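You operate a simulated robot arm through the tools that you are given. There is no shell and no other tool.

You run a simulated robot arm. Do the job below in one go: nothing can be reset, and whatever is moved stays where it is left.

Task
Clear the brown carrier's field on the demagnetiser, then check its metal on the metal tester.
Fine: hold the field key till 0 mT shows; press the metal key with the carrier docked; it stays in the tester's dock; the other steel carrier is left alone.

The check looks at the end state, three seconds after you hand in, the way a careful person would. Anything else that was tipped, shoved, dropped, spilled or broken makes it a failure.

Robot
A 7-joint arm with a two-finger gripper, fixed in place. Base frame: the origin is at the foot of the arm, x ahead of it, y to its left, z up; the work surface is at about z = 900. Readings come in mm, degrees, newtons and seconds.
With the tool pointing down near the work surface it reaches from about 340 to 760 mm from the base axis. Its first joint turns from -143.0 to 143.0 degrees. Payload 2.45 kg.
Tool frame: the origin (TCP) lies between the finger pads and is the grasp point; the fingertips stand 26 mm ahead of it; z points along the fingers, y is the line along which they close. Largest opening 96 mm; the body of the gripper starts 69 mm behind the TCP.
Orientation is that of the tool frame in the base frame, as a unit quaternion [w, x, y, z]. With the fingers straight down and closing along the base's y, the tool's x points along the base's -x, its y along +y and its z along -z.

Tools
- The arm moves only by the tool servo_tool. Its argument "moves" is a list of rows, each an object (a shift or turn left out is 0, a gripper value left out holds the last) with "hand": the finger opening in mm, from 0 to 96; "dp": the shift along the tool's x, y, z in mm, a list of three; "rotation": the turn, a rotation vector about the tool's x, y, z in degrees, a list of three. In form: [{"hand": hand, "dp": [dx, dy, dz], "rotation": [rx, ry, rz]}, ...]. A call has 1 to 20 rows; each row shifts and turns the commanded pose from where the row before left it, along the tool's axes as they then stand. Each row takes 0.2 s and may step no farther than 50 mm and 8.6 degrees from the row before; otherwise, or with a gripper value out of range, the whole call is refused. Where a pose cannot be reached the arm comes as near as it can. A force on the tool above 40 N (or 10 N above the force at the start of the call, whichever is more), or a blocked arm, ends the call early, and 0.2 s more pass. The fingers move at their own pace and stop on an object; they squeeze with about 31 N. The grip force told is the motor's: it shows also when the fingers shut on nothing. Time passes only in rows, and 0.2 s behind the last, so rows that do not move let the fingers close. The reply holds the time, the measured pose of the TCP, the force on the tool along the base axes, the opening and the grip force, in the units named above and with some noise, with the torque about the TCP (base axes, N m) and any sound that the robot's microphone picked up.
- Cameras (640 x 400 px; columns grow to the right, rows downward): "scene" is fixed at [48.2, -499.5, 1494]; the picture's right is [0.42, -0.91, 0.00], its down [-0.62, -0.29, -0.73] and it looks along [0.66, 0.30, -0.68] (base axes); focal length 309 px, centre (320, 200). "wrist" rides on the gripper at [82, 3, -98] in the tool frame; the picture's right is [-0.04, 1.00, 0.00], its down [-0.73, -0.03, -0.68] and it looks along [-0.68, -0.03, 0.73] (tool axes); focal length 256 px, centre (320, 200). There is no depth. A picture from a camera that has moved, and an enlarged one, comes with that camera's place and axes in the base frame and with its lens.
- get_image(camera): a new picture of that camera. It takes no simulated time.
- raise_lower(by): slides the trunk up (or, below 0, down) by that many mm; the arm rides with it, the base frame stays. It gives what a move gives, with no picture.
- enlarge(camera, box): a new picture of the part [left, top, right, bottom] of that camera's present view, enlarged. It takes no simulated time.
- close_job(): hands the job in; it is judged then, once.

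Places have to be worked out from the pictures, the camera data and where the tool is seen. Open the gripper and draw the arm clear of the work before you hand the job in, unless the task says otherwise.

The tools are called after "Call:" by a JSON object that holds its "op" and its "data". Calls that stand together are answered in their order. servo_tool: Moves the arm, as the interface text tells. Its arguments: {"type":"object","properties":{"moves":{"type":"array","items":{"type":"object","properties":{"hand":{"type":"number"},"dp":{"type":"array","items":{"type":"number"}},"rotation":{"type":"array","items":{"type":"number"}}}}}},"required":["moves"]} The other tools are called the same way: raise_lower (by) slides the trunk up or down; get_image (camera) takes a picture; enlarge (camera, box) takes an enlarged picture of a part of a camera's view; close_job () hands the job in.

At the start:

```text
t: 0.0
tcp_pos: [391.4, -303.6, 1254.0]
tcp_rot: [-0.001, 0.0, 1.0, -0.001]
force: [-0.3, -0.5, 0.0]
torque: [0.01, 0.0, -0.01]
width: 96.2
gripper_force: 0.1
trunk travel left (down, up): [-575.0, 65.0]
```

scene: 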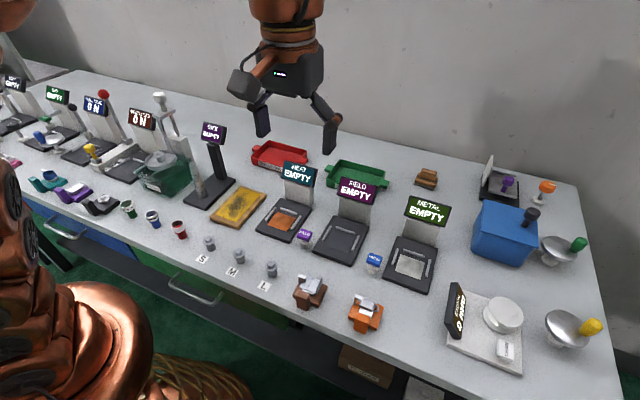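
wrist: 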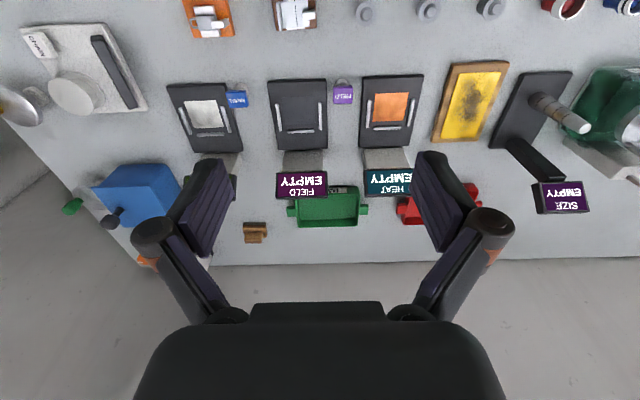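

The pictures show a brown and an orange carrier in front of the FIELD and METAL stations. I'll enlarge the views to see the details before moving.

Call:
{"op": "enlarge", "data": {"camera": "scene", "box": [260, 160, 460, 340]}}

Call:
{"op": "enlarge", "data": {"camera": "wrist", "box": [140, 0, 440, 200]}}

Call:
{"op": "enlarge", "data": {"camera": "scene", "box": [280, 260, 400, 340]}}

```text
2.22 times, centred on (360, 250) of scene
camera zoom: at [48.2, -499.5, 1494.0], right [0.42, -0.91, 0.0], down [-0.62, -0.29, -0.73], along [0.66, 0.3, -0.68], focal length 687 px, centre (231, 89)
```

zoom: 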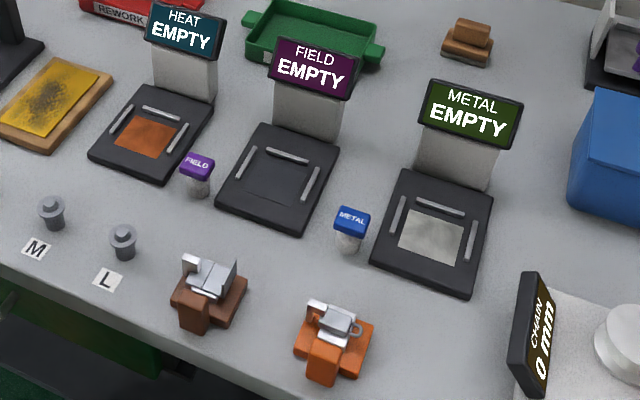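

```text
2.00 times, centred on (290, 100) of wrist
camera zoom: at [309.2, -300.8, 1353.4], right [0.04, 1.0, 0.0], down [0.73, -0.03, 0.68], along [0.68, -0.03, -0.73], focal length 512 px, centre (380, 400)
```

zoom: 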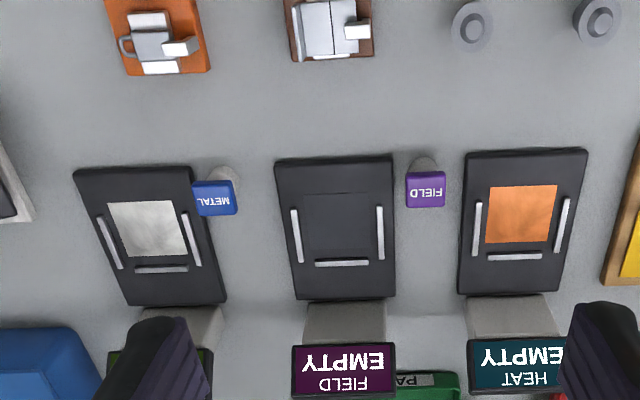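

```text
5.00 times, centred on (340, 300) of scene
camera zoom: at [48.2, -499.5, 1494.0], right [0.42, -0.91, 0.0], down [-0.62, -0.29, -0.73], along [0.66, 0.3, -0.68], focal length 1545 px, centre (220, -300)
```

zoom: 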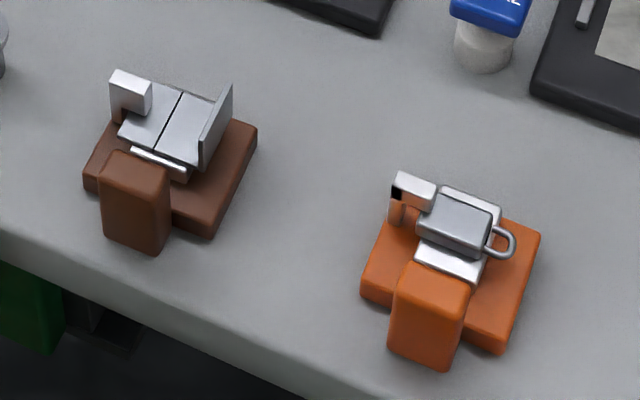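

I estimate the brown carrier near (345, -346), the FIELD dock near (506, -346) and the METAL dock near (508, -520). I'll move the TCP to about 1100 mm above the brown carrier for a closer look.

Call:
{"op": "servo_tool", "data": {"moves": [{"dp": [11.5, -10.5, 38.5], "hand": 96}, {"dp": [11.5, -10.5, 38.5]}, {"dp": [11.5, -10.5, 38.5]}, {"dp": [11.5, -10.5, 38.5]}, {"dp": [0, 0, 0]}]}}

Call:
{"op": "get_image", "data": {"camera": "wrist"}}

Call:
{"op": "get_image", "data": {"camera": "scene"}}

```text
t: 1.2
tcp_pos: [343.6, -346.0, 1101.7]
tcp_rot: [-0.001, -0.001, 1.0, 0.001]
force: [0.0, 0.8, 0.0]
torque: [-0.01, 0.01, 0.02]
width: 96.1
gripper_force: 0.0
trunk travel left (down, up): [-575.0, 65.0]
```

```text
taken
camera wrist: at [262.8, -342.8, 1201.1], right [0.04, 1.0, 0.0], down [0.73, -0.03, 0.68], along [0.68, -0.03, -0.73], focal length 256 px, centre (320, 200)
```

wrist: 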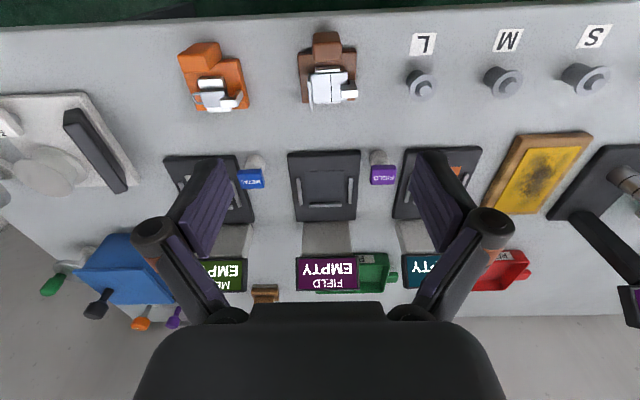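

```text
taken
```

scene: 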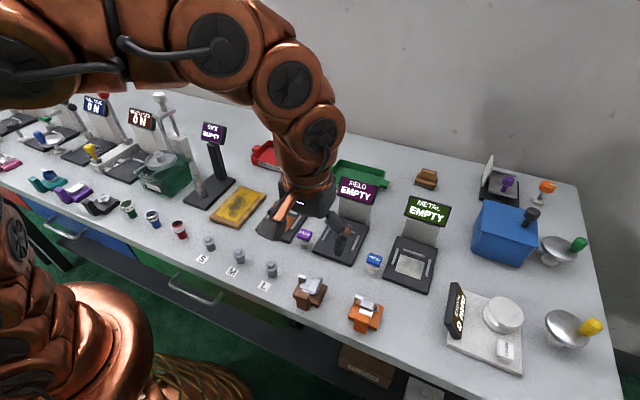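

The brown carrier is in view at the top of the wrist picture. I'll enlarge it to find its shape, angle and handle.

Call:
{"op": "enlarge", "data": {"camera": "wrist", "box": [280, 20, 380, 120]}}

Call:
{"op": "enlarge", "data": {"camera": "wrist", "box": [160, 20, 400, 300]}}

```text
4.00 times, centred on (330, 70) of wrist
camera zoom: at [262.8, -342.8, 1201.1], right [0.04, 1.0, 0.0], down [0.73, -0.03, 0.68], along [0.68, -0.03, -0.73], focal length 1024 px, centre (280, 720)
```

zoom: 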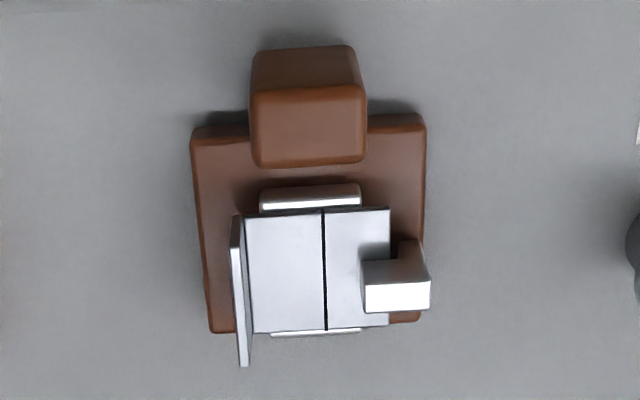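

```text
1.43 times, centred on (280, 160) of wrist
camera zoom: at [262.8, -342.8, 1201.1], right [0.04, 1.0, 0.0], down [0.73, -0.03, 0.68], along [0.68, -0.03, -0.73], focal length 366 px, centre (377, 257)
```

zoom: 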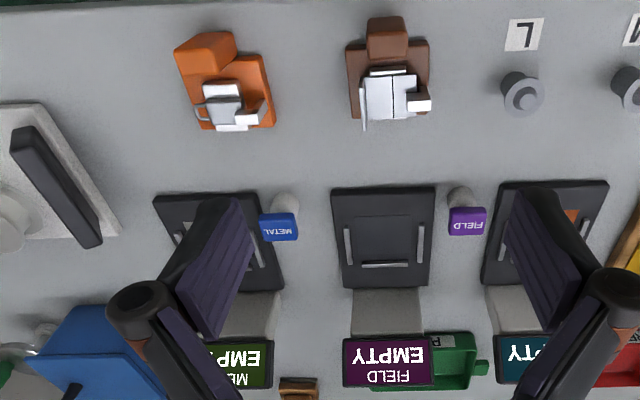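

The carrier plate spans about x 328–380, y -368…-309. Its handle post is about 16 x 25 mm at (322, -339.5), with its top near z 945. Next I'll enlarge the FIELD dock and key to measure them.

Call:
{"op": "enlarge", "data": {"camera": "wrist", "box": [280, 130, 410, 211]}}

Call:
{"op": "enlarge", "data": {"camera": "scene", "box": [370, 190, 450, 300]}}

Call:
{"op": "enlarge", "data": {"camera": "scene", "box": [290, 170, 390, 270]}}

```text
4.92 times, centred on (345, 170) of wrist
camera zoom: at [262.8, -342.8, 1201.1], right [0.04, 1.0, 0.0], down [0.73, -0.03, 0.68], along [0.68, -0.03, -0.73], focal length 1260 px, centre (197, 345)
```

zoom: 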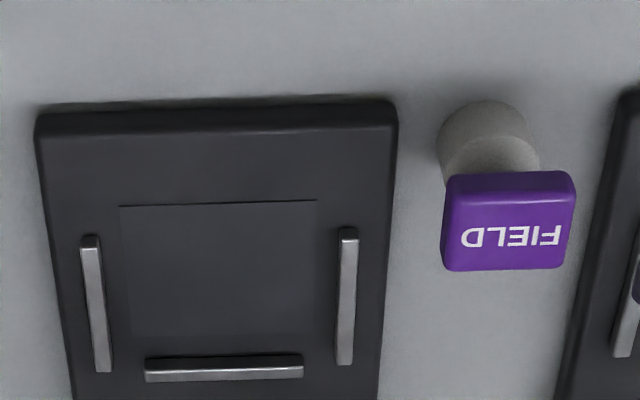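

```text
3.64 times, centred on (410, 245) of scene
camera zoom: at [48.2, -499.5, 1494.0], right [0.42, -0.91, 0.0], down [-0.62, -0.29, -0.73], along [0.66, 0.3, -0.68], focal length 1124 px, centre (-7, 36)
```

zoom: 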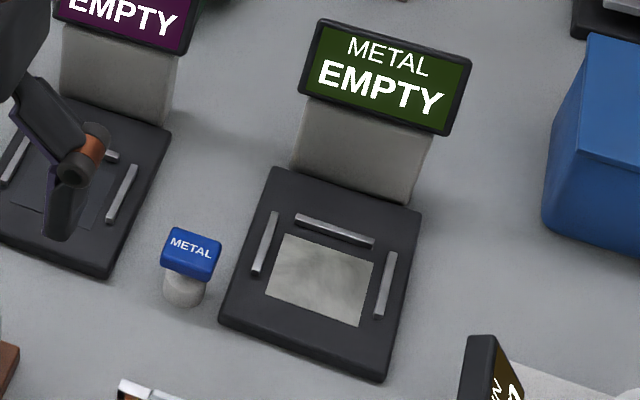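

```text
4.00 times, centred on (340, 220) of scene
camera zoom: at [48.2, -499.5, 1494.0], right [0.42, -0.91, 0.0], down [-0.62, -0.29, -0.73], along [0.66, 0.3, -0.68], focal length 1236 px, centre (240, 120)
```

zoom: 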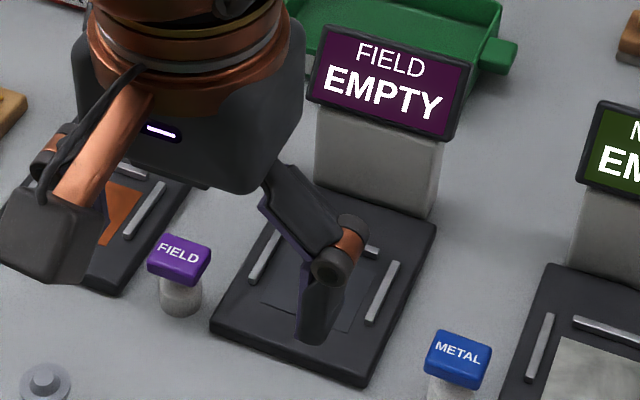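

FIELD dock: pad centre is about (503, -346), the rails are roughly 68 mm apart inside, and the top is near z 912. I'll go closer above the handle with the fingers at 60 mm and check alignment.

Call:
{"op": "servo_tool", "data": {"moves": [{"dp": [7.2, 2.2, 27], "hand": 60}, {"dp": [7.2, 2.2, 27]}, {"dp": [7.2, 2.1, 27.7]}, {"dp": [0, 0, 0]}, {"dp": [0, 0, 0]}]}}

Call:
{"op": "get_image", "data": {"camera": "wrist"}}

Call:
{"op": "enlarge", "data": {"camera": "scene", "box": [240, 210, 400, 340]}}

```text
t: 2.4
tcp_pos: [323.6, -339.4, 1018.8]
tcp_rot: [-0.001, 0.001, 1.0, 0.0]
force: [0.4, 0.0, -0.4]
torque: [0.0, -0.03, 0.02]
width: 60.0
gripper_force: 0.0
trunk travel left (down, up): [-575.0, 65.0]
```

```text
taken
camera wrist: at [242.1, -336.3, 1118.5], right [0.04, 1.0, 0.0], down [0.73, -0.03, 0.68], along [0.68, -0.03, -0.73], focal length 256 px, centre (320, 200)
```

wrist: 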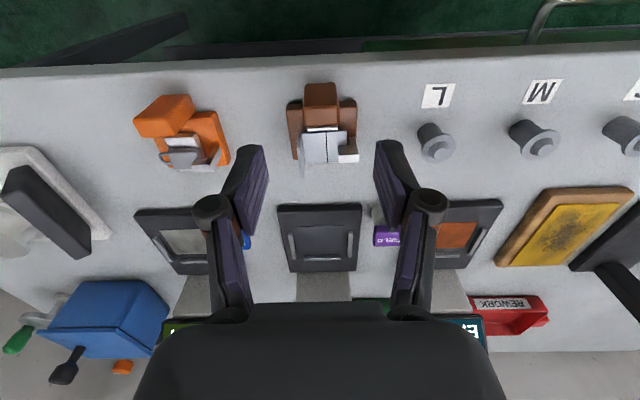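

```text
3.08 times, centred on (320, 275) of scene
camera zoom: at [48.2, -499.5, 1494.0], right [0.42, -0.91, 0.0], down [-0.62, -0.29, -0.73], along [0.66, 0.3, -0.68], focal length 951 px, centre (320, -31)
```

zoom: 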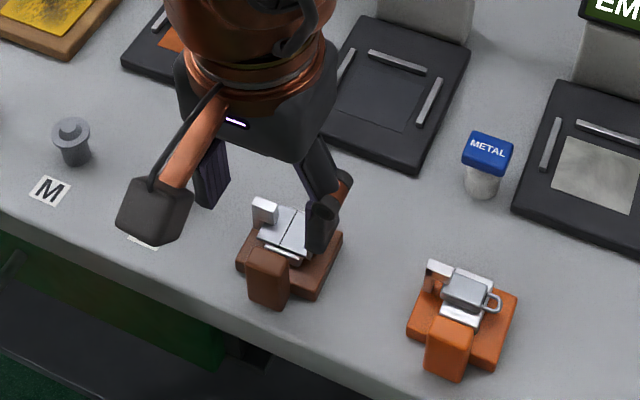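

Call:
{"op": "enlarge", "data": {"camera": "wrist", "box": [260, 60, 400, 180]}}

```text
3.33 times, centred on (330, 120) of wrist
camera zoom: at [242.1, -336.3, 1118.5], right [0.04, 1.0, 0.0], down [0.73, -0.03, 0.68], along [0.68, -0.03, -0.73], focal length 853 px, centre (287, 467)
```

zoom: 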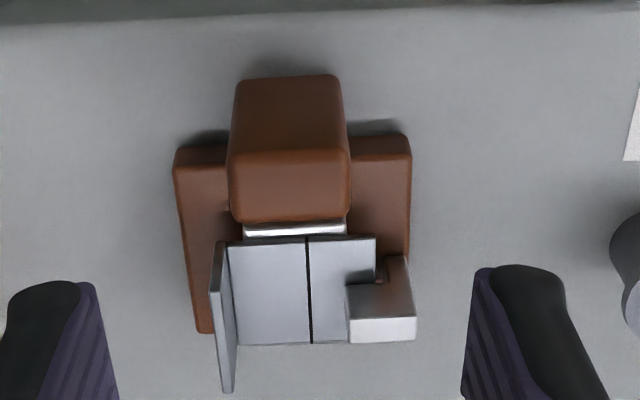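

The handle measures x 314–330, y -352…-327, top about 946, and the plate top is near 913. I'll descend to TCP z≈944, so the fingertips are near 918 and just above the plate, with the fingers straddling the handle.

Call:
{"op": "servo_tool", "data": {"moves": [{"dp": [1.6, 0.2, 25], "hand": 60}, {"dp": [0, 0, 25]}, {"dp": [0, 0, 15]}, {"dp": [0, 0, 9]}, {"dp": [0, 0, 0]}]}}

Call:
{"op": "get_image", "data": {"camera": "wrist"}}

Call:
{"op": "enlarge", "data": {"camera": "scene", "box": [260, 240, 360, 320]}}

```text
t: 3.6
tcp_pos: [322.7, -338.9, 943.0]
tcp_rot: [0.001, 0.001, 1.0, 0.001]
force: [0.4, 0.3, -0.1]
torque: [0.03, 0.02, -0.02]
width: 60.1
gripper_force: 0.1
trunk travel left (down, up): [-575.0, 65.0]
```

```text
taken
camera wrist: at [240.7, -337.0, 1042.8], right [0.04, 1.0, 0.0], down [0.73, -0.03, 0.68], along [0.68, -0.03, -0.73], focal length 256 px, centre (320, 200)
```

wrist: 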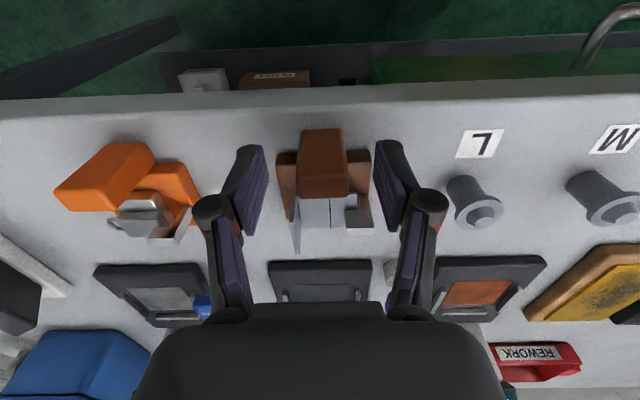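

```text
5.00 times, centred on (310, 280) of scene
camera zoom: at [48.2, -499.5, 1494.0], right [0.42, -0.91, 0.0], down [-0.62, -0.29, -0.73], along [0.66, 0.3, -0.68], focal length 1545 px, centre (370, -200)
```

zoom: 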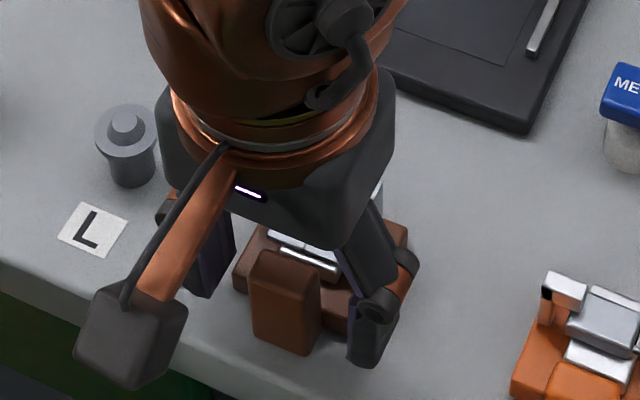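

The fingers straddle the handle evenly, with no contact force. I'll close on it now.

Call:
{"op": "servo_tool", "data": {"moves": [{"hand": 10}, {"hand": 10}, {"hand": 10}, {"hand": 10}, {"hand": 10}]}}

Call:
{"op": "get_image", "data": {"camera": "wrist"}}

```text
t: 4.8
tcp_pos: [322.2, -339.8, 943.8]
tcp_rot: [-0.001, 0.0, 1.0, -0.001]
force: [-0.6, 0.1, 0.2]
torque: [0.02, -0.04, 0.05]
width: 25.4
gripper_force: 30.9
trunk travel left (down, up): [-575.0, 65.0]
```

```text
taken
camera wrist: at [240.8, -337.0, 1043.0], right [0.04, 1.0, 0.0], down [0.73, -0.03, 0.68], along [0.68, -0.03, -0.73], focal length 256 px, centre (320, 200)
```

wrist: 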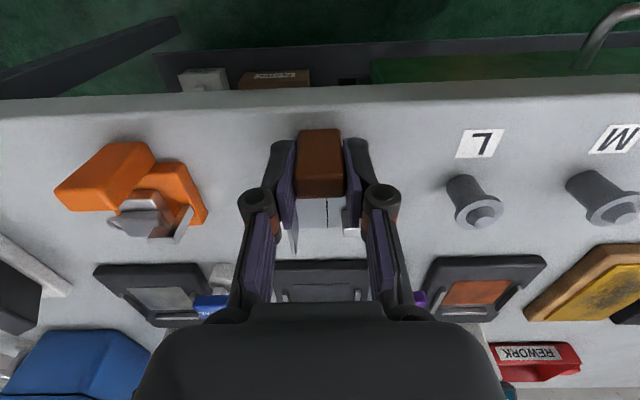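

I have the handle at 25.4 mm with a 31 N grip. I'll lift it slowly and check that it hangs level.

Call:
{"op": "servo_tool", "data": {"moves": [{"dp": [0, 0, -5], "hand": 10}, {"dp": [0, 0, -10]}, {"dp": [0, 0, -15]}, {"dp": [0, 0, -20]}, {"dp": [0, 0, -15]}, {"dp": [0, 0, 0]}]}}

Call:
{"op": "get_image", "data": {"camera": "wrist"}}

Call:
{"op": "enlarge", "data": {"camera": "scene", "box": [260, 200, 400, 320]}}

```text
t: 6.2
tcp_pos: [322.1, -338.0, 1008.5]
tcp_rot: [-0.001, 0.0, 1.0, 0.0]
force: [0.5, 0.2, -1.5]
torque: [-0.05, 0.04, -0.02]
width: 25.7
gripper_force: 31.3
trunk travel left (down, up): [-575.0, 65.0]
```

```text
taken
camera wrist: at [240.5, -335.6, 1108.3], right [0.04, 1.0, 0.0], down [0.73, -0.03, 0.68], along [0.68, -0.03, -0.73], focal length 256 px, centre (320, 200)
```

wrist: 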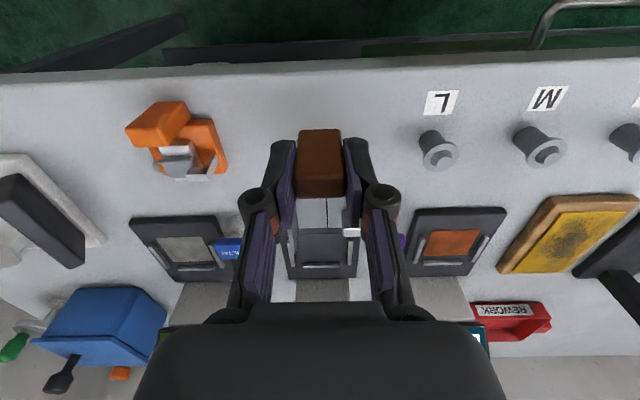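

```text
3.33 times, centred on (330, 260) of scene
camera zoom: at [48.2, -499.5, 1494.0], right [0.42, -0.91, 0.0], down [-0.62, -0.29, -0.73], along [0.66, 0.3, -0.68], focal length 1030 px, centre (287, 0)
```

zoom: 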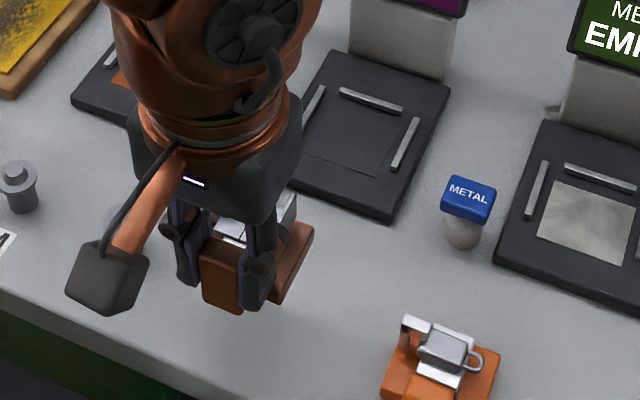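

The carrier lifted cleanly and is light, about 1.5 N. I'll carry it forward over the FIELD dock at this height, to TCP ≈ (471, -346.5, 1008).

Call:
{"op": "servo_tool", "data": {"moves": [{"dp": [-15, -1.5, 0], "hand": 10}, {"dp": [-25, -2, 0]}, {"dp": [-30, -2, 0]}, {"dp": [-30, -2, 0]}, {"dp": [-29, -1, 0]}, {"dp": [-20, 0, 0]}, {"dp": [0, 0, 0]}, {"dp": [0, 0, 0]}]}}

Call:
{"op": "get_image", "data": {"camera": "wrist"}}

Call:
{"op": "enlarge", "data": {"camera": "scene", "box": [280, 140, 440, 280]}}

```text
t: 8.0
tcp_pos: [470.7, -346.1, 1009.9]
tcp_rot: [0.0, 0.0, 1.0, 0.0]
force: [-0.2, -0.1, -1.7]
torque: [-0.02, 0.03, -0.02]
width: 25.6
gripper_force: 30.9
trunk travel left (down, up): [-575.0, 65.0]
```

```text
taken
camera wrist: at [388.8, -344.2, 1108.3], right [0.04, 1.0, 0.0], down [0.73, -0.03, 0.68], along [0.68, -0.03, -0.73], focal length 256 px, centre (320, 200)
```

wrist: 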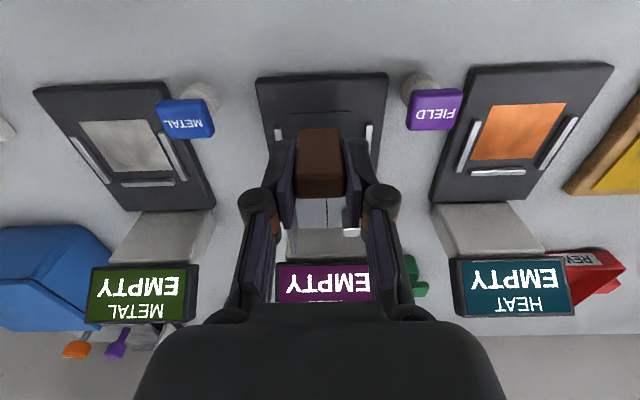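

```text
2.86 times, centred on (360, 210) of scene
camera zoom: at [48.2, -499.5, 1494.0], right [0.42, -0.91, 0.0], down [-0.62, -0.29, -0.73], along [0.66, 0.3, -0.68], focal length 883 px, centre (206, 171)
```

zoom: 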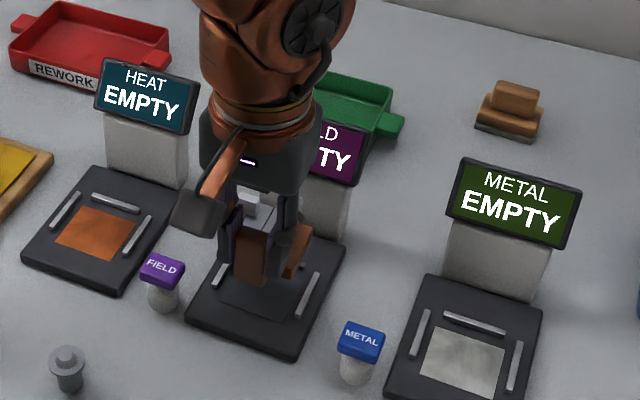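

The carrier now hangs over the FIELD dock. I'll enlarge the views to check alignment, and use this vantage to measure the METAL dock and both keys.

Call:
{"op": "enlarge", "data": {"camera": "wrist", "box": [240, 60, 480, 210]}}

Call:
{"op": "enlarge", "data": {"camera": "wrist", "box": [20, 70, 240, 210]}}

Call:
{"op": "enlarge", "data": {"camera": "scene", "box": [320, 190, 400, 240]}}

```text
2.67 times, centred on (360, 135) of wrist
camera zoom: at [388.8, -344.2, 1108.3], right [0.04, 1.0, 0.0], down [0.73, -0.03, 0.68], along [0.68, -0.03, -0.73], focal length 683 px, centre (213, 373)
```

zoom: 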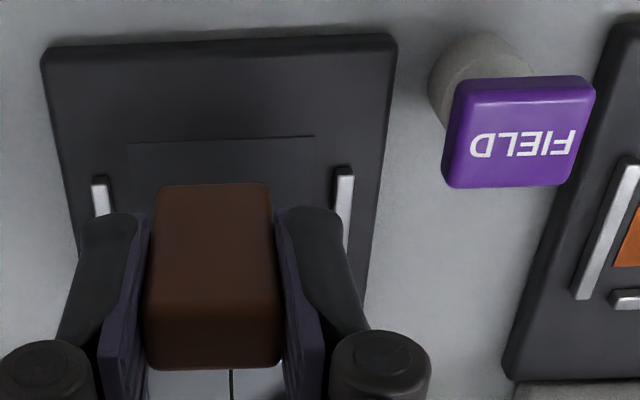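

```text
2.86 times, centred on (130, 140) of wrist
camera zoom: at [388.8, -344.2, 1108.3], right [0.04, 1.0, 0.0], down [0.73, -0.03, 0.68], along [0.68, -0.03, -0.73], focal length 731 px, centre (863, 371)
```

zoom: 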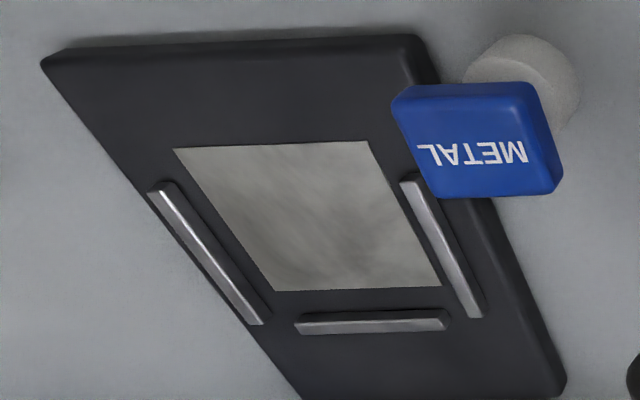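

```text
8.00 times, centred on (360, 215) of scene
camera zoom: at [48.2, -499.5, 1494.0], right [0.42, -0.91, 0.0], down [-0.62, -0.29, -0.73], along [0.66, 0.3, -0.68], focal length 2472 px, centre (0, 80)
```

zoom: 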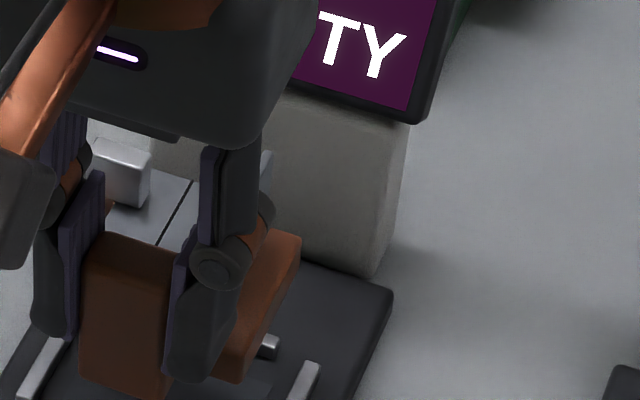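

Dock pad: x 477–527, y -374…-318. The carrier plate would land at about x 477–529 centred on y≈-345.5, which fits inside the rails. I'll lower to about 5 mm above the seat.

Call:
{"op": "servo_tool", "data": {"moves": [{"dp": [0, 0, 15], "hand": 10}, {"dp": [0, 0, 15]}, {"dp": [0, 0, 10]}, {"dp": [0, 0, 8]}, {"dp": [0, 0, 0]}]}}

Call:
{"op": "enlarge", "data": {"camera": "wrist", "box": [230, 60, 430, 240]}}

Call:
{"op": "enlarge", "data": {"camera": "scene", "box": [310, 180, 400, 270]}}

```text
t: 9.2
tcp_pos: [471.0, -345.4, 961.4]
tcp_rot: [0.0, 0.0, 1.0, 0.0]
force: [-0.7, -0.7, -2.1]
torque: [0.02, 0.04, -0.01]
width: 25.3
gripper_force: 30.4
trunk travel left (down, up): [-575.0, 65.0]
```

```text
2.22 times, centred on (330, 150) of wrist
camera zoom: at [389.6, -343.6, 1060.6], right [0.04, 1.0, 0.0], down [0.73, -0.03, 0.68], along [0.68, -0.03, -0.73], focal length 569 px, centre (298, 311)
```

zoom: 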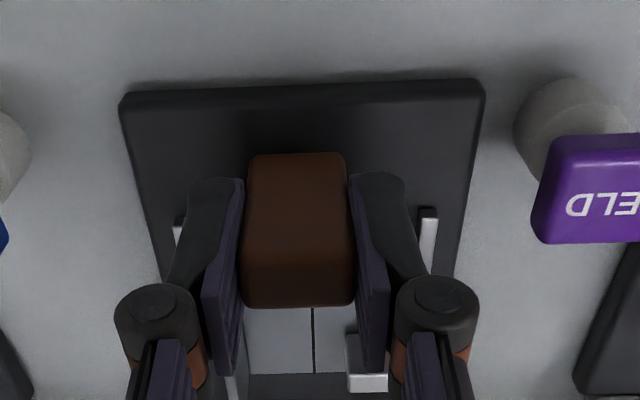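

```text
4.44 times, centred on (355, 225) of scene
camera zoom: at [48.2, -499.5, 1494.0], right [0.42, -0.91, 0.0], down [-0.62, -0.29, -0.73], along [0.66, 0.3, -0.68], focal length 1374 px, centre (164, 89)
```

zoom: 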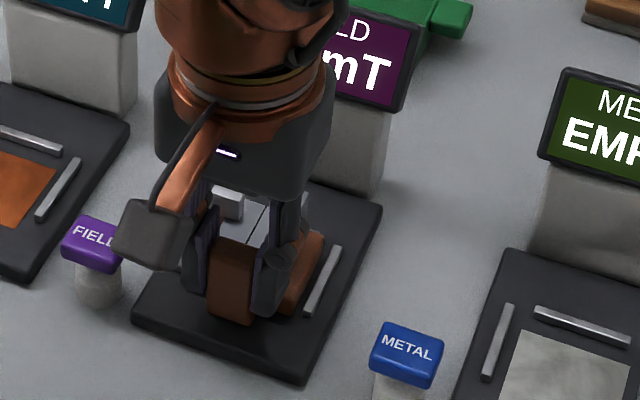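

The FIELD display already reads "…mT", so it detects the carrier. I'll lower in small steps until it touches down.

Call:
{"op": "servo_tool", "data": {"moves": [{"dp": [0, 0, 1.5], "hand": 10}, {"dp": [0, 0, 1.5]}, {"dp": [0, 0, 1]}, {"dp": [0, 0, 0]}]}}

```text
t: 10.2
tcp_pos: [470.4, -347.7, 957.7]
tcp_rot: [-0.001, 0.0, 1.0, 0.0]
force: [0.1, -0.6, -2.5]
torque: [-0.03, 0.01, -0.01]
width: 25.5
gripper_force: 31.4
trunk travel left (down, up): [-575.0, 65.0]
```

No contact yet, since the force is still just the weight. I'll continue down in 1 mm steps.

Call:
{"op": "servo_tool", "data": {"moves": [{"dp": [0, 0, 1], "hand": 10}, {"dp": [0, 0, 0]}]}}

Call:
{"op": "servo_tool", "data": {"moves": [{"dp": [0, 0, 1], "hand": 10}, {"dp": [0, 0, 0]}]}}

```text
t: 10.8
tcp_pos: [470.7, -346.4, 957.1]
tcp_rot: [-0.001, 0.0, 1.0, 0.0]
force: [-0.7, -0.1, -1.4]
torque: [0.01, 0.0, 0.01]
width: 25.4
gripper_force: 31.0
trunk travel left (down, up): [-575.0, 65.0]
```

```text
t: 11.4
tcp_pos: [471.3, -347.0, 956.0]
tcp_rot: [0.0, 0.001, 1.0, 0.0]
force: [-0.9, 0.2, 5.9]
torque: [0.03, -0.05, 0.01]
width: 25.4
gripper_force: 31.1
trunk travel left (down, up): [-575.0, 65.0]
```

The force flipped to +5.9 N, so the carrier is seated on the dock. I'll open the fingers modestly and then lift straight up.

Call:
{"op": "servo_tool", "data": {"moves": [{"hand": 50}, {"hand": 50}, {"hand": 50}, {"dp": [0, 0, -5]}, {"dp": [0, 0, -20]}, {"dp": [0, 0, -35]}, {"dp": [0, 0, 0]}]}}

Call:
{"op": "get_image", "data": {"camera": "wrist"}}

Call:
{"op": "enlarge", "data": {"camera": "scene", "box": [290, 160, 400, 270]}}

```text
t: 13.0
tcp_pos: [471.6, -346.1, 1014.5]
tcp_rot: [-0.001, -0.001, 1.0, 0.0]
force: [-0.1, 0.0, 0.3]
torque: [0.0, -0.01, 0.01]
width: 49.9
gripper_force: 0.0
trunk travel left (down, up): [-575.0, 65.0]
```

```text
taken
camera wrist: at [390.0, -344.0, 1114.5], right [0.04, 1.0, 0.0], down [0.73, -0.03, 0.68], along [0.68, -0.03, -0.73], focal length 256 px, centre (320, 200)
```

wrist: 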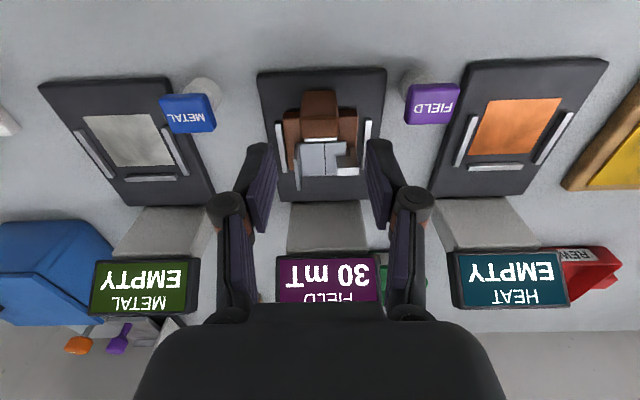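

```text
3.64 times, centred on (345, 215) of scene
camera zoom: at [48.2, -499.5, 1494.0], right [0.42, -0.91, 0.0], down [-0.62, -0.29, -0.73], along [0.66, 0.3, -0.68], focal length 1124 px, centre (229, 146)
```

zoom: 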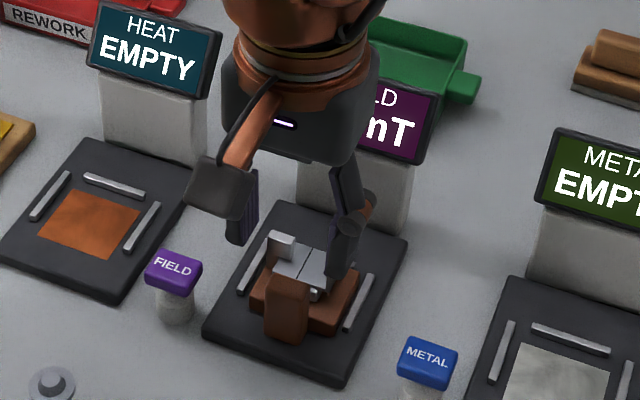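

FIELD now reads 30 mT with the carrier docked. I'll enlarge the keys to pin down their cap positions before pressing.

Call:
{"op": "enlarge", "data": {"camera": "wrist", "box": [380, 60, 480, 140]}}

Call:
{"op": "enlarge", "data": {"camera": "wrist", "box": [140, 60, 240, 140]}}

Call:
{"op": "enlarge", "data": {"camera": "scene", "box": [280, 220, 340, 260]}}

Call:
{"op": "enlarge", "data": {"camera": "scene", "box": [345, 240, 405, 280]}}

```text
5.00 times, centred on (430, 100) of wrist
camera zoom: at [390.0, -344.0, 1114.5], right [0.04, 1.0, 0.0], down [0.73, -0.03, 0.68], along [0.68, -0.03, -0.73], focal length 1280 px, centre (-230, 700)
```

zoom: 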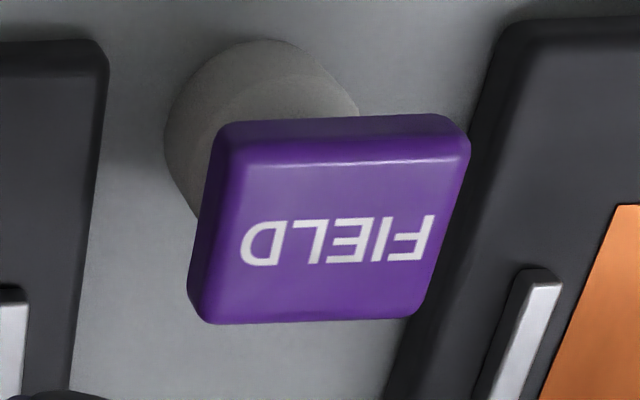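

```text
5.00 times, centred on (190, 100) of wrist
camera zoom: at [390.0, -344.0, 1114.5], right [0.04, 1.0, 0.0], down [0.73, -0.03, 0.68], along [0.68, -0.03, -0.73], focal length 1280 px, centre (970, 700)
```

zoom: 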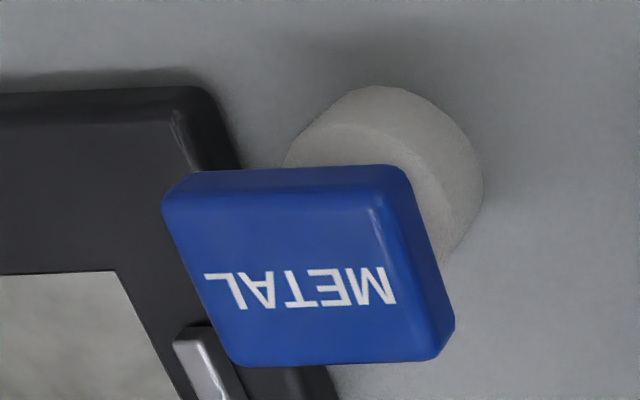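

```text
10.00 times, centred on (310, 240) of scene
camera zoom: at [48.2, -499.5, 1494.0], right [0.42, -0.91, 0.0], down [-0.62, -0.29, -0.73], along [0.66, 0.3, -0.68], focal length 3091 px, centre (420, -200)
```

zoom: 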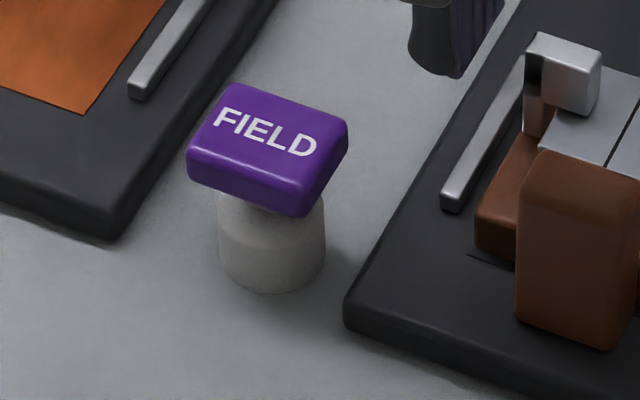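

```text
10.00 times, centred on (375, 260) of scene
camera zoom: at [48.2, -499.5, 1494.0], right [0.42, -0.91, 0.0], down [-0.62, -0.29, -0.73], along [0.66, 0.3, -0.68], focal length 3091 px, centre (-230, -400)
```

zoom: 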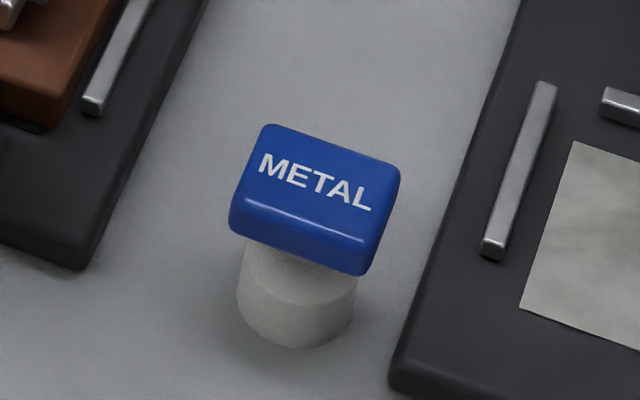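

The FIELD key cap is about 22 x 30 mm, centred near (466.5, -271) with its top near z 942–944. I'll close the fingers, move above it, and check alignment from a bit higher than the cap.

Call:
{"op": "servo_tool", "data": {"moves": [{"dp": [0, 0, 0], "hand": 0}, {"dp": [1.6, 25, 0], "hand": 0}, {"dp": [1.7, 25, 0]}, {"dp": [1.7, 25, 0]}, {"dp": [0, 0, 15]}, {"dp": [0, 0, 10]}, {"dp": [0, 0, 0]}]}}

Call:
{"op": "get_image", "data": {"camera": "wrist"}}

Call:
{"op": "enlarge", "data": {"camera": "scene", "box": [260, 160, 390, 270]}}

```text
t: 14.6
tcp_pos: [465.7, -273.5, 989.0]
tcp_rot: [0.0, 0.0, 1.0, -0.001]
force: [0.6, -0.1, -0.3]
torque: [0.01, -0.01, 0.02]
width: 0.0
gripper_force: 28.7
trunk travel left (down, up): [-575.0, 65.0]
```

```text
taken
camera wrist: at [383.3, -270.0, 1089.2], right [0.04, 1.0, 0.0], down [0.73, -0.03, 0.68], along [0.68, -0.03, -0.73], focal length 256 px, centre (320, 200)
```

wrist: 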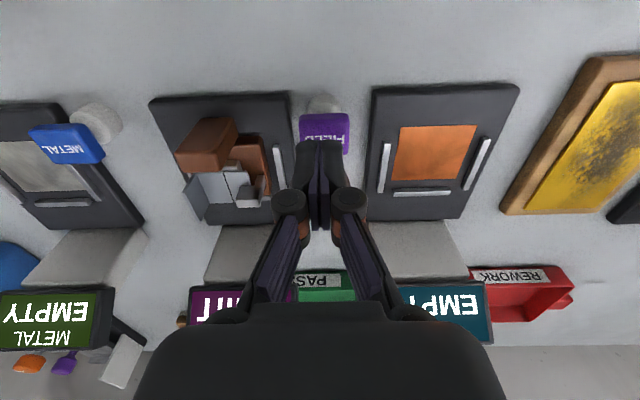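

```text
3.64 times, centred on (325, 215) of scene
camera zoom: at [48.2, -499.5, 1494.0], right [0.42, -0.91, 0.0], down [-0.62, -0.29, -0.73], along [0.66, 0.3, -0.68], focal length 1124 px, centre (302, 146)
```

zoom: 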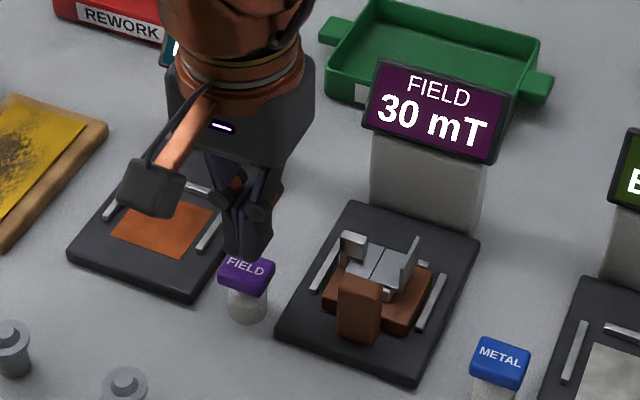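

Aligned over the FIELD key, and the scene camera can see the FIELD display (30 mT). I'll step down until the fingertips touch the cap.

Call:
{"op": "servo_tool", "data": {"moves": [{"dp": [0, 0, 8], "hand": 0}, {"dp": [0, 0, 6]}, {"dp": [0, 0, 2]}, {"dp": [0, 0, 2]}, {"dp": [0, 0, 0]}]}}

Call:
{"op": "enlarge", "data": {"camera": "scene", "box": [260, 160, 390, 270]}}

Call:
{"op": "enlarge", "data": {"camera": "wrist", "box": [270, 80, 370, 160]}}

```text
t: 15.8
tcp_pos: [466.3, -272.4, 972.7]
tcp_rot: [0.001, 0.0, 1.0, 0.0]
force: [0.4, 0.3, 0.2]
torque: [0.0, 0.01, -0.02]
width: 0.0
gripper_force: 28.2
trunk travel left (down, up): [-575.0, 65.0]
```

```text
3.64 times, centred on (325, 215) of scene
camera zoom: at [48.2, -499.5, 1494.0], right [0.42, -0.91, 0.0], down [-0.62, -0.29, -0.73], along [0.66, 0.3, -0.68], focal length 1124 px, centre (302, 146)
```

zoom: 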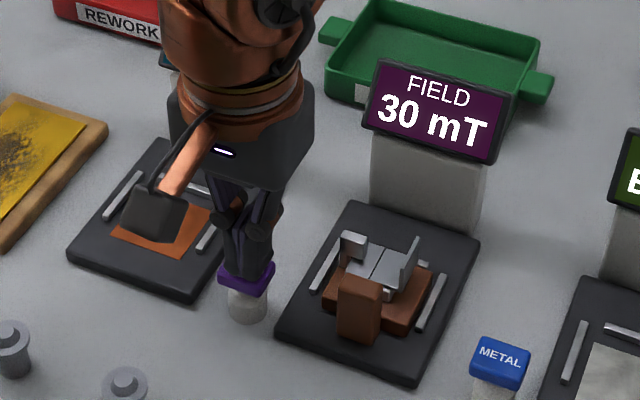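

```text
5.00 times, centred on (320, 120) of wrist
camera zoom: at [383.3, -269.8, 1071.0], right [0.04, 1.0, 0.0], down [0.73, -0.03, 0.68], along [0.68, -0.03, -0.73], focal length 1280 px, centre (320, 600)
```

zoom: 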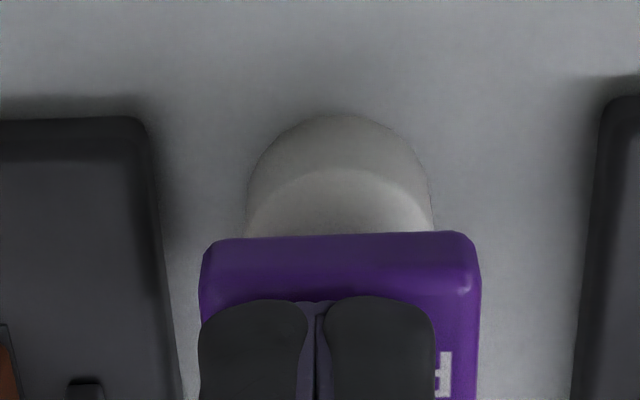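

No contact yet, and the cap sits about 2 mm toward +y of the fingers. I'll shift 2 mm and keep stepping down.

Call:
{"op": "servo_tool", "data": {"moves": [{"dp": [0, 2, 0], "hand": 0}, {"dp": [0, 0, 1]}, {"dp": [0, 0, 1]}, {"dp": [0, 0, 1]}, {"dp": [0, 0, 0]}]}}

Call:
{"op": "enlarge", "data": {"camera": "scene", "box": [260, 160, 390, 270]}}

```text
t: 17.0
tcp_pos: [466.0, -269.3, 970.6]
tcp_rot: [0.0, 0.0, 1.0, 0.0]
force: [-0.6, 1.1, 0.8]
torque: [0.0, 0.01, 0.0]
width: 0.0
gripper_force: 28.3
trunk travel left (down, up): [-575.0, 65.0]
```

```text
3.64 times, centred on (325, 215) of scene
camera zoom: at [48.2, -499.5, 1494.0], right [0.42, -0.91, 0.0], down [-0.62, -0.29, -0.73], along [0.66, 0.3, -0.68], focal length 1124 px, centre (302, 146)
```

zoom: 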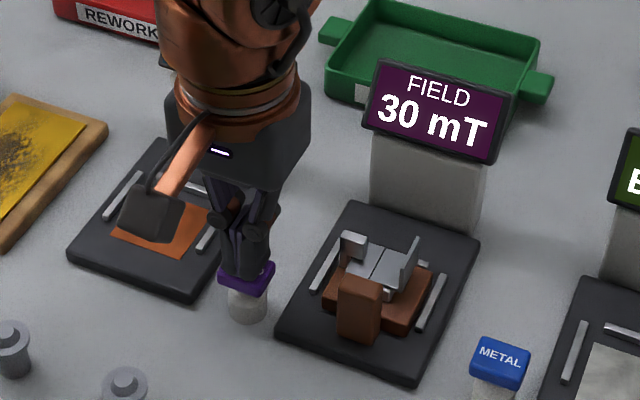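

Still no clear contact at TCP z≈970. I'll continue down in 1 mm steps.

Call:
{"op": "servo_tool", "data": {"moves": [{"dp": [0, 0, 1], "hand": 0}, {"dp": [0, 0, 1]}, {"dp": [0, 0, 0]}]}}

Call:
{"op": "enlarge", "data": {"camera": "scene", "box": [260, 160, 390, 270]}}

```text
t: 17.8
tcp_pos: [466.0, -269.4, 967.2]
tcp_rot: [0.0, 0.0, 1.0, 0.0]
force: [0.7, 0.4, 0.3]
torque: [0.03, 0.01, 0.02]
width: 5.6
gripper_force: 28.5
trunk travel left (down, up): [-575.0, 65.0]
```

```text
3.64 times, centred on (325, 215) of scene
camera zoom: at [48.2, -499.5, 1494.0], right [0.42, -0.91, 0.0], down [-0.62, -0.29, -0.73], along [0.66, 0.3, -0.68], focal length 1124 px, centre (302, 146)
```

zoom: 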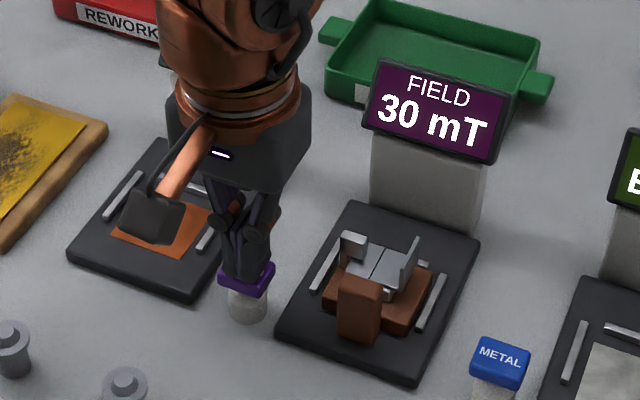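

The finger opening reads 5.6 mm, so something is spreading the fingertips. I'll look closely before going further.

Call:
{"op": "enlarge", "data": {"camera": "wrist", "box": [270, 80, 370, 160]}}

Call:
{"op": "enlarge", "data": {"camera": "scene", "box": [285, 200, 335, 250]}}

Call:
{"op": "get_image", "data": {"camera": "wrist"}}

```text
5.00 times, centred on (320, 120) of wrist
camera zoom: at [384.5, -267.5, 1066.9], right [0.04, 1.0, 0.0], down [0.73, -0.03, 0.68], along [0.68, -0.03, -0.73], focal length 1280 px, centre (320, 600)
```

zoom: 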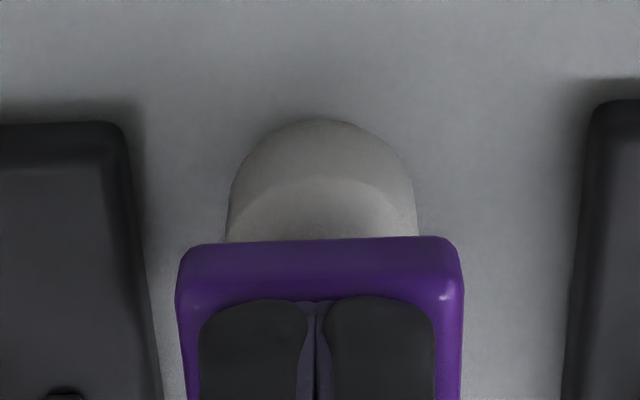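

```text
8.00 times, centred on (310, 225) of scene
camera zoom: at [48.2, -499.5, 1494.0], right [0.42, -0.91, 0.0], down [-0.62, -0.29, -0.73], along [0.66, 0.3, -0.68], focal length 2472 px, centre (400, 0)
```

zoom: 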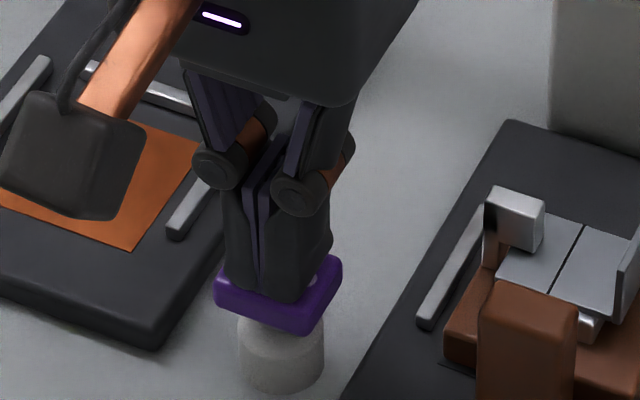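

```text
taken
camera wrist: at [384.5, -267.5, 1066.9], right [0.04, 1.0, 0.0], down [0.73, -0.03, 0.68], along [0.68, -0.03, -0.73], focal length 256 px, centre (320, 200)
```

wrist: 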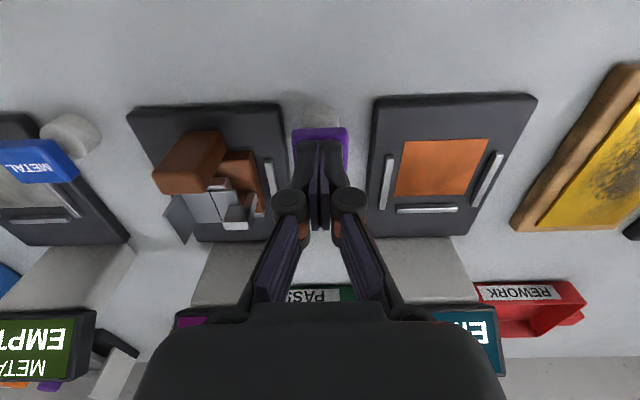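

The fingers look closed and centred on the cap, so the tips are apparently just touching it. I'll press further in small steps and watch the display and force.

Call:
{"op": "servo_tool", "data": {"moves": [{"dp": [0, 0, 1], "hand": 0}, {"dp": [0, 0, 1]}, {"dp": [0, 0, 0]}]}}

Call:
{"op": "enlarge", "data": {"camera": "scene", "box": [260, 160, 390, 270]}}

```text
t: 18.6
tcp_pos: [465.7, -269.5, 965.7]
tcp_rot: [0.0, 0.0, 1.0, 0.0]
force: [0.1, -1.1, 1.0]
torque: [-0.04, 0.03, 0.01]
width: 5.9
gripper_force: 28.5
trunk travel left (down, up): [-575.0, 65.0]
```

```text
3.64 times, centred on (325, 215) of scene
camera zoom: at [48.2, -499.5, 1494.0], right [0.42, -0.91, 0.0], down [-0.62, -0.29, -0.73], along [0.66, 0.3, -0.68], focal length 1124 px, centre (302, 146)
```

zoom: 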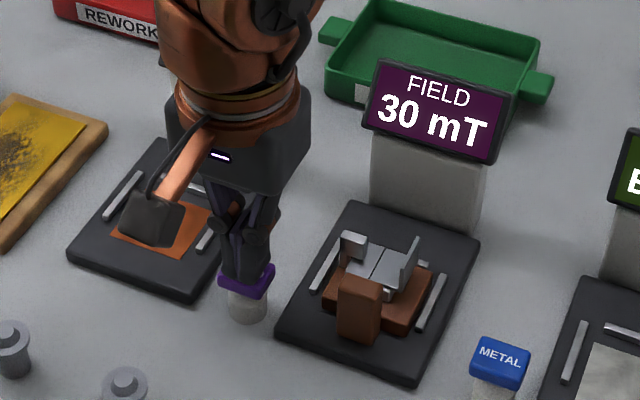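

Force is about 1 N and the display is unchanged. I'll press a little deeper.

Call:
{"op": "servo_tool", "data": {"moves": [{"dp": [0, 0, 1], "hand": 0}, {"dp": [0, 0, 1]}, {"dp": [0, 0, 0]}]}}

Call:
{"op": "enlarge", "data": {"camera": "scene", "box": [260, 160, 390, 270]}}

Call:
{"op": "enlarge", "data": {"camera": "wrist", "box": [270, 80, 370, 160]}}

```text
t: 19.4
tcp_pos: [465.0, -269.4, 964.6]
tcp_rot: [0.0, 0.0, 1.0, 0.0]
force: [1.8, 0.7, 2.5]
torque: [-0.05, -0.03, 0.0]
width: 5.9
gripper_force: 28.4
trunk travel left (down, up): [-575.0, 65.0]
heard: click
```

```text
3.64 times, centred on (325, 215) of scene
camera zoom: at [48.2, -499.5, 1494.0], right [0.42, -0.91, 0.0], down [-0.62, -0.29, -0.73], along [0.66, 0.3, -0.68], focal length 1124 px, centre (302, 146)
```

zoom: 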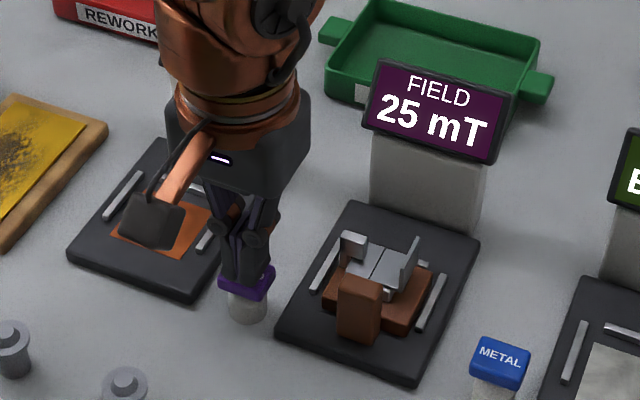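

```text
5.00 times, centred on (320, 120) of wrist
camera zoom: at [384.2, -267.1, 1063.2], right [0.04, 1.0, 0.0], down [0.73, -0.03, 0.68], along [0.68, -0.03, -0.73], focal length 1280 px, centre (320, 600)
```

zoom: 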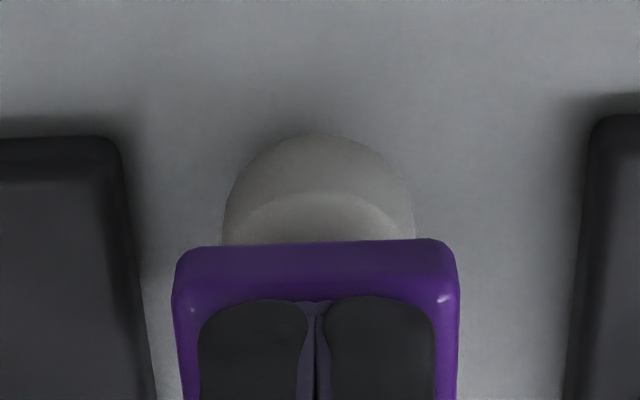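

A click sounded and the field is dropping (25 mT). I'll keep holding, with 0.5 mm more for margin.

Call:
{"op": "servo_tool", "data": {"moves": [{"dp": [0, 0, 0.5], "hand": 0}, {"dp": [0, 0, 0]}, {"dp": [0, 0, 0]}, {"dp": [0, 0, 0]}]}}

Call:
{"op": "enlarge", "data": {"camera": "scene", "box": [260, 160, 390, 270]}}

```text
t: 20.4
tcp_pos: [465.1, -269.7, 963.2]
tcp_rot: [0.0, 0.0, 1.0, 0.0]
force: [0.0, 0.8, 2.9]
torque: [0.0, -0.03, -0.01]
width: 5.9
gripper_force: 28.8
trunk travel left (down, up): [-575.0, 65.0]
```

```text
3.64 times, centred on (325, 215) of scene
camera zoom: at [48.2, -499.5, 1494.0], right [0.42, -0.91, 0.0], down [-0.62, -0.29, -0.73], along [0.66, 0.3, -0.68], focal length 1124 px, centre (302, 146)
```

zoom: 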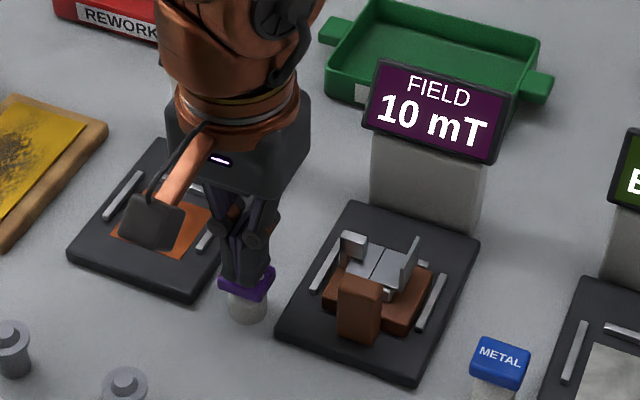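

Down to 10 mT after 1 s, so about 15 mT/s. I'll hold for roughly another 0.8 s.

Call:
{"op": "servo_tool", "data": {"moves": [{"dp": [0, 0, 0], "hand": 0}, {"dp": [0, 0, 0]}, {"dp": [0, 0, 0]}]}}

Call:
{"op": "enlarge", "data": {"camera": "scene", "box": [260, 160, 390, 270]}}

```text
t: 21.2
tcp_pos: [465.5, -269.0, 963.2]
tcp_rot: [0.0, 0.0, 1.0, 0.0]
force: [0.1, 0.7, 3.3]
torque: [0.01, 0.0, -0.02]
width: 6.0
gripper_force: 28.1
trunk travel left (down, up): [-575.0, 65.0]
```

```text
3.64 times, centred on (325, 215) of scene
camera zoom: at [48.2, -499.5, 1494.0], right [0.42, -0.91, 0.0], down [-0.62, -0.29, -0.73], along [0.66, 0.3, -0.68], focal length 1124 px, centre (302, 146)
```

zoom: 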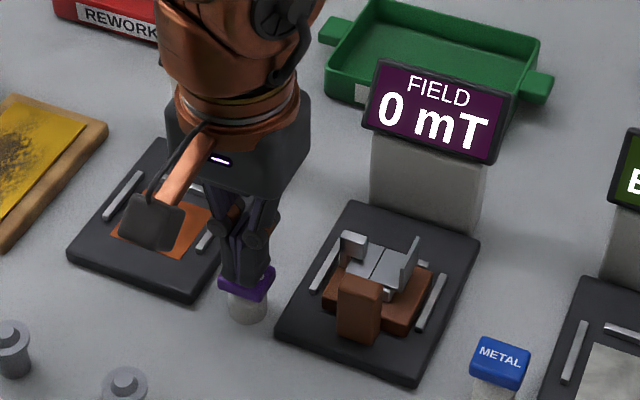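

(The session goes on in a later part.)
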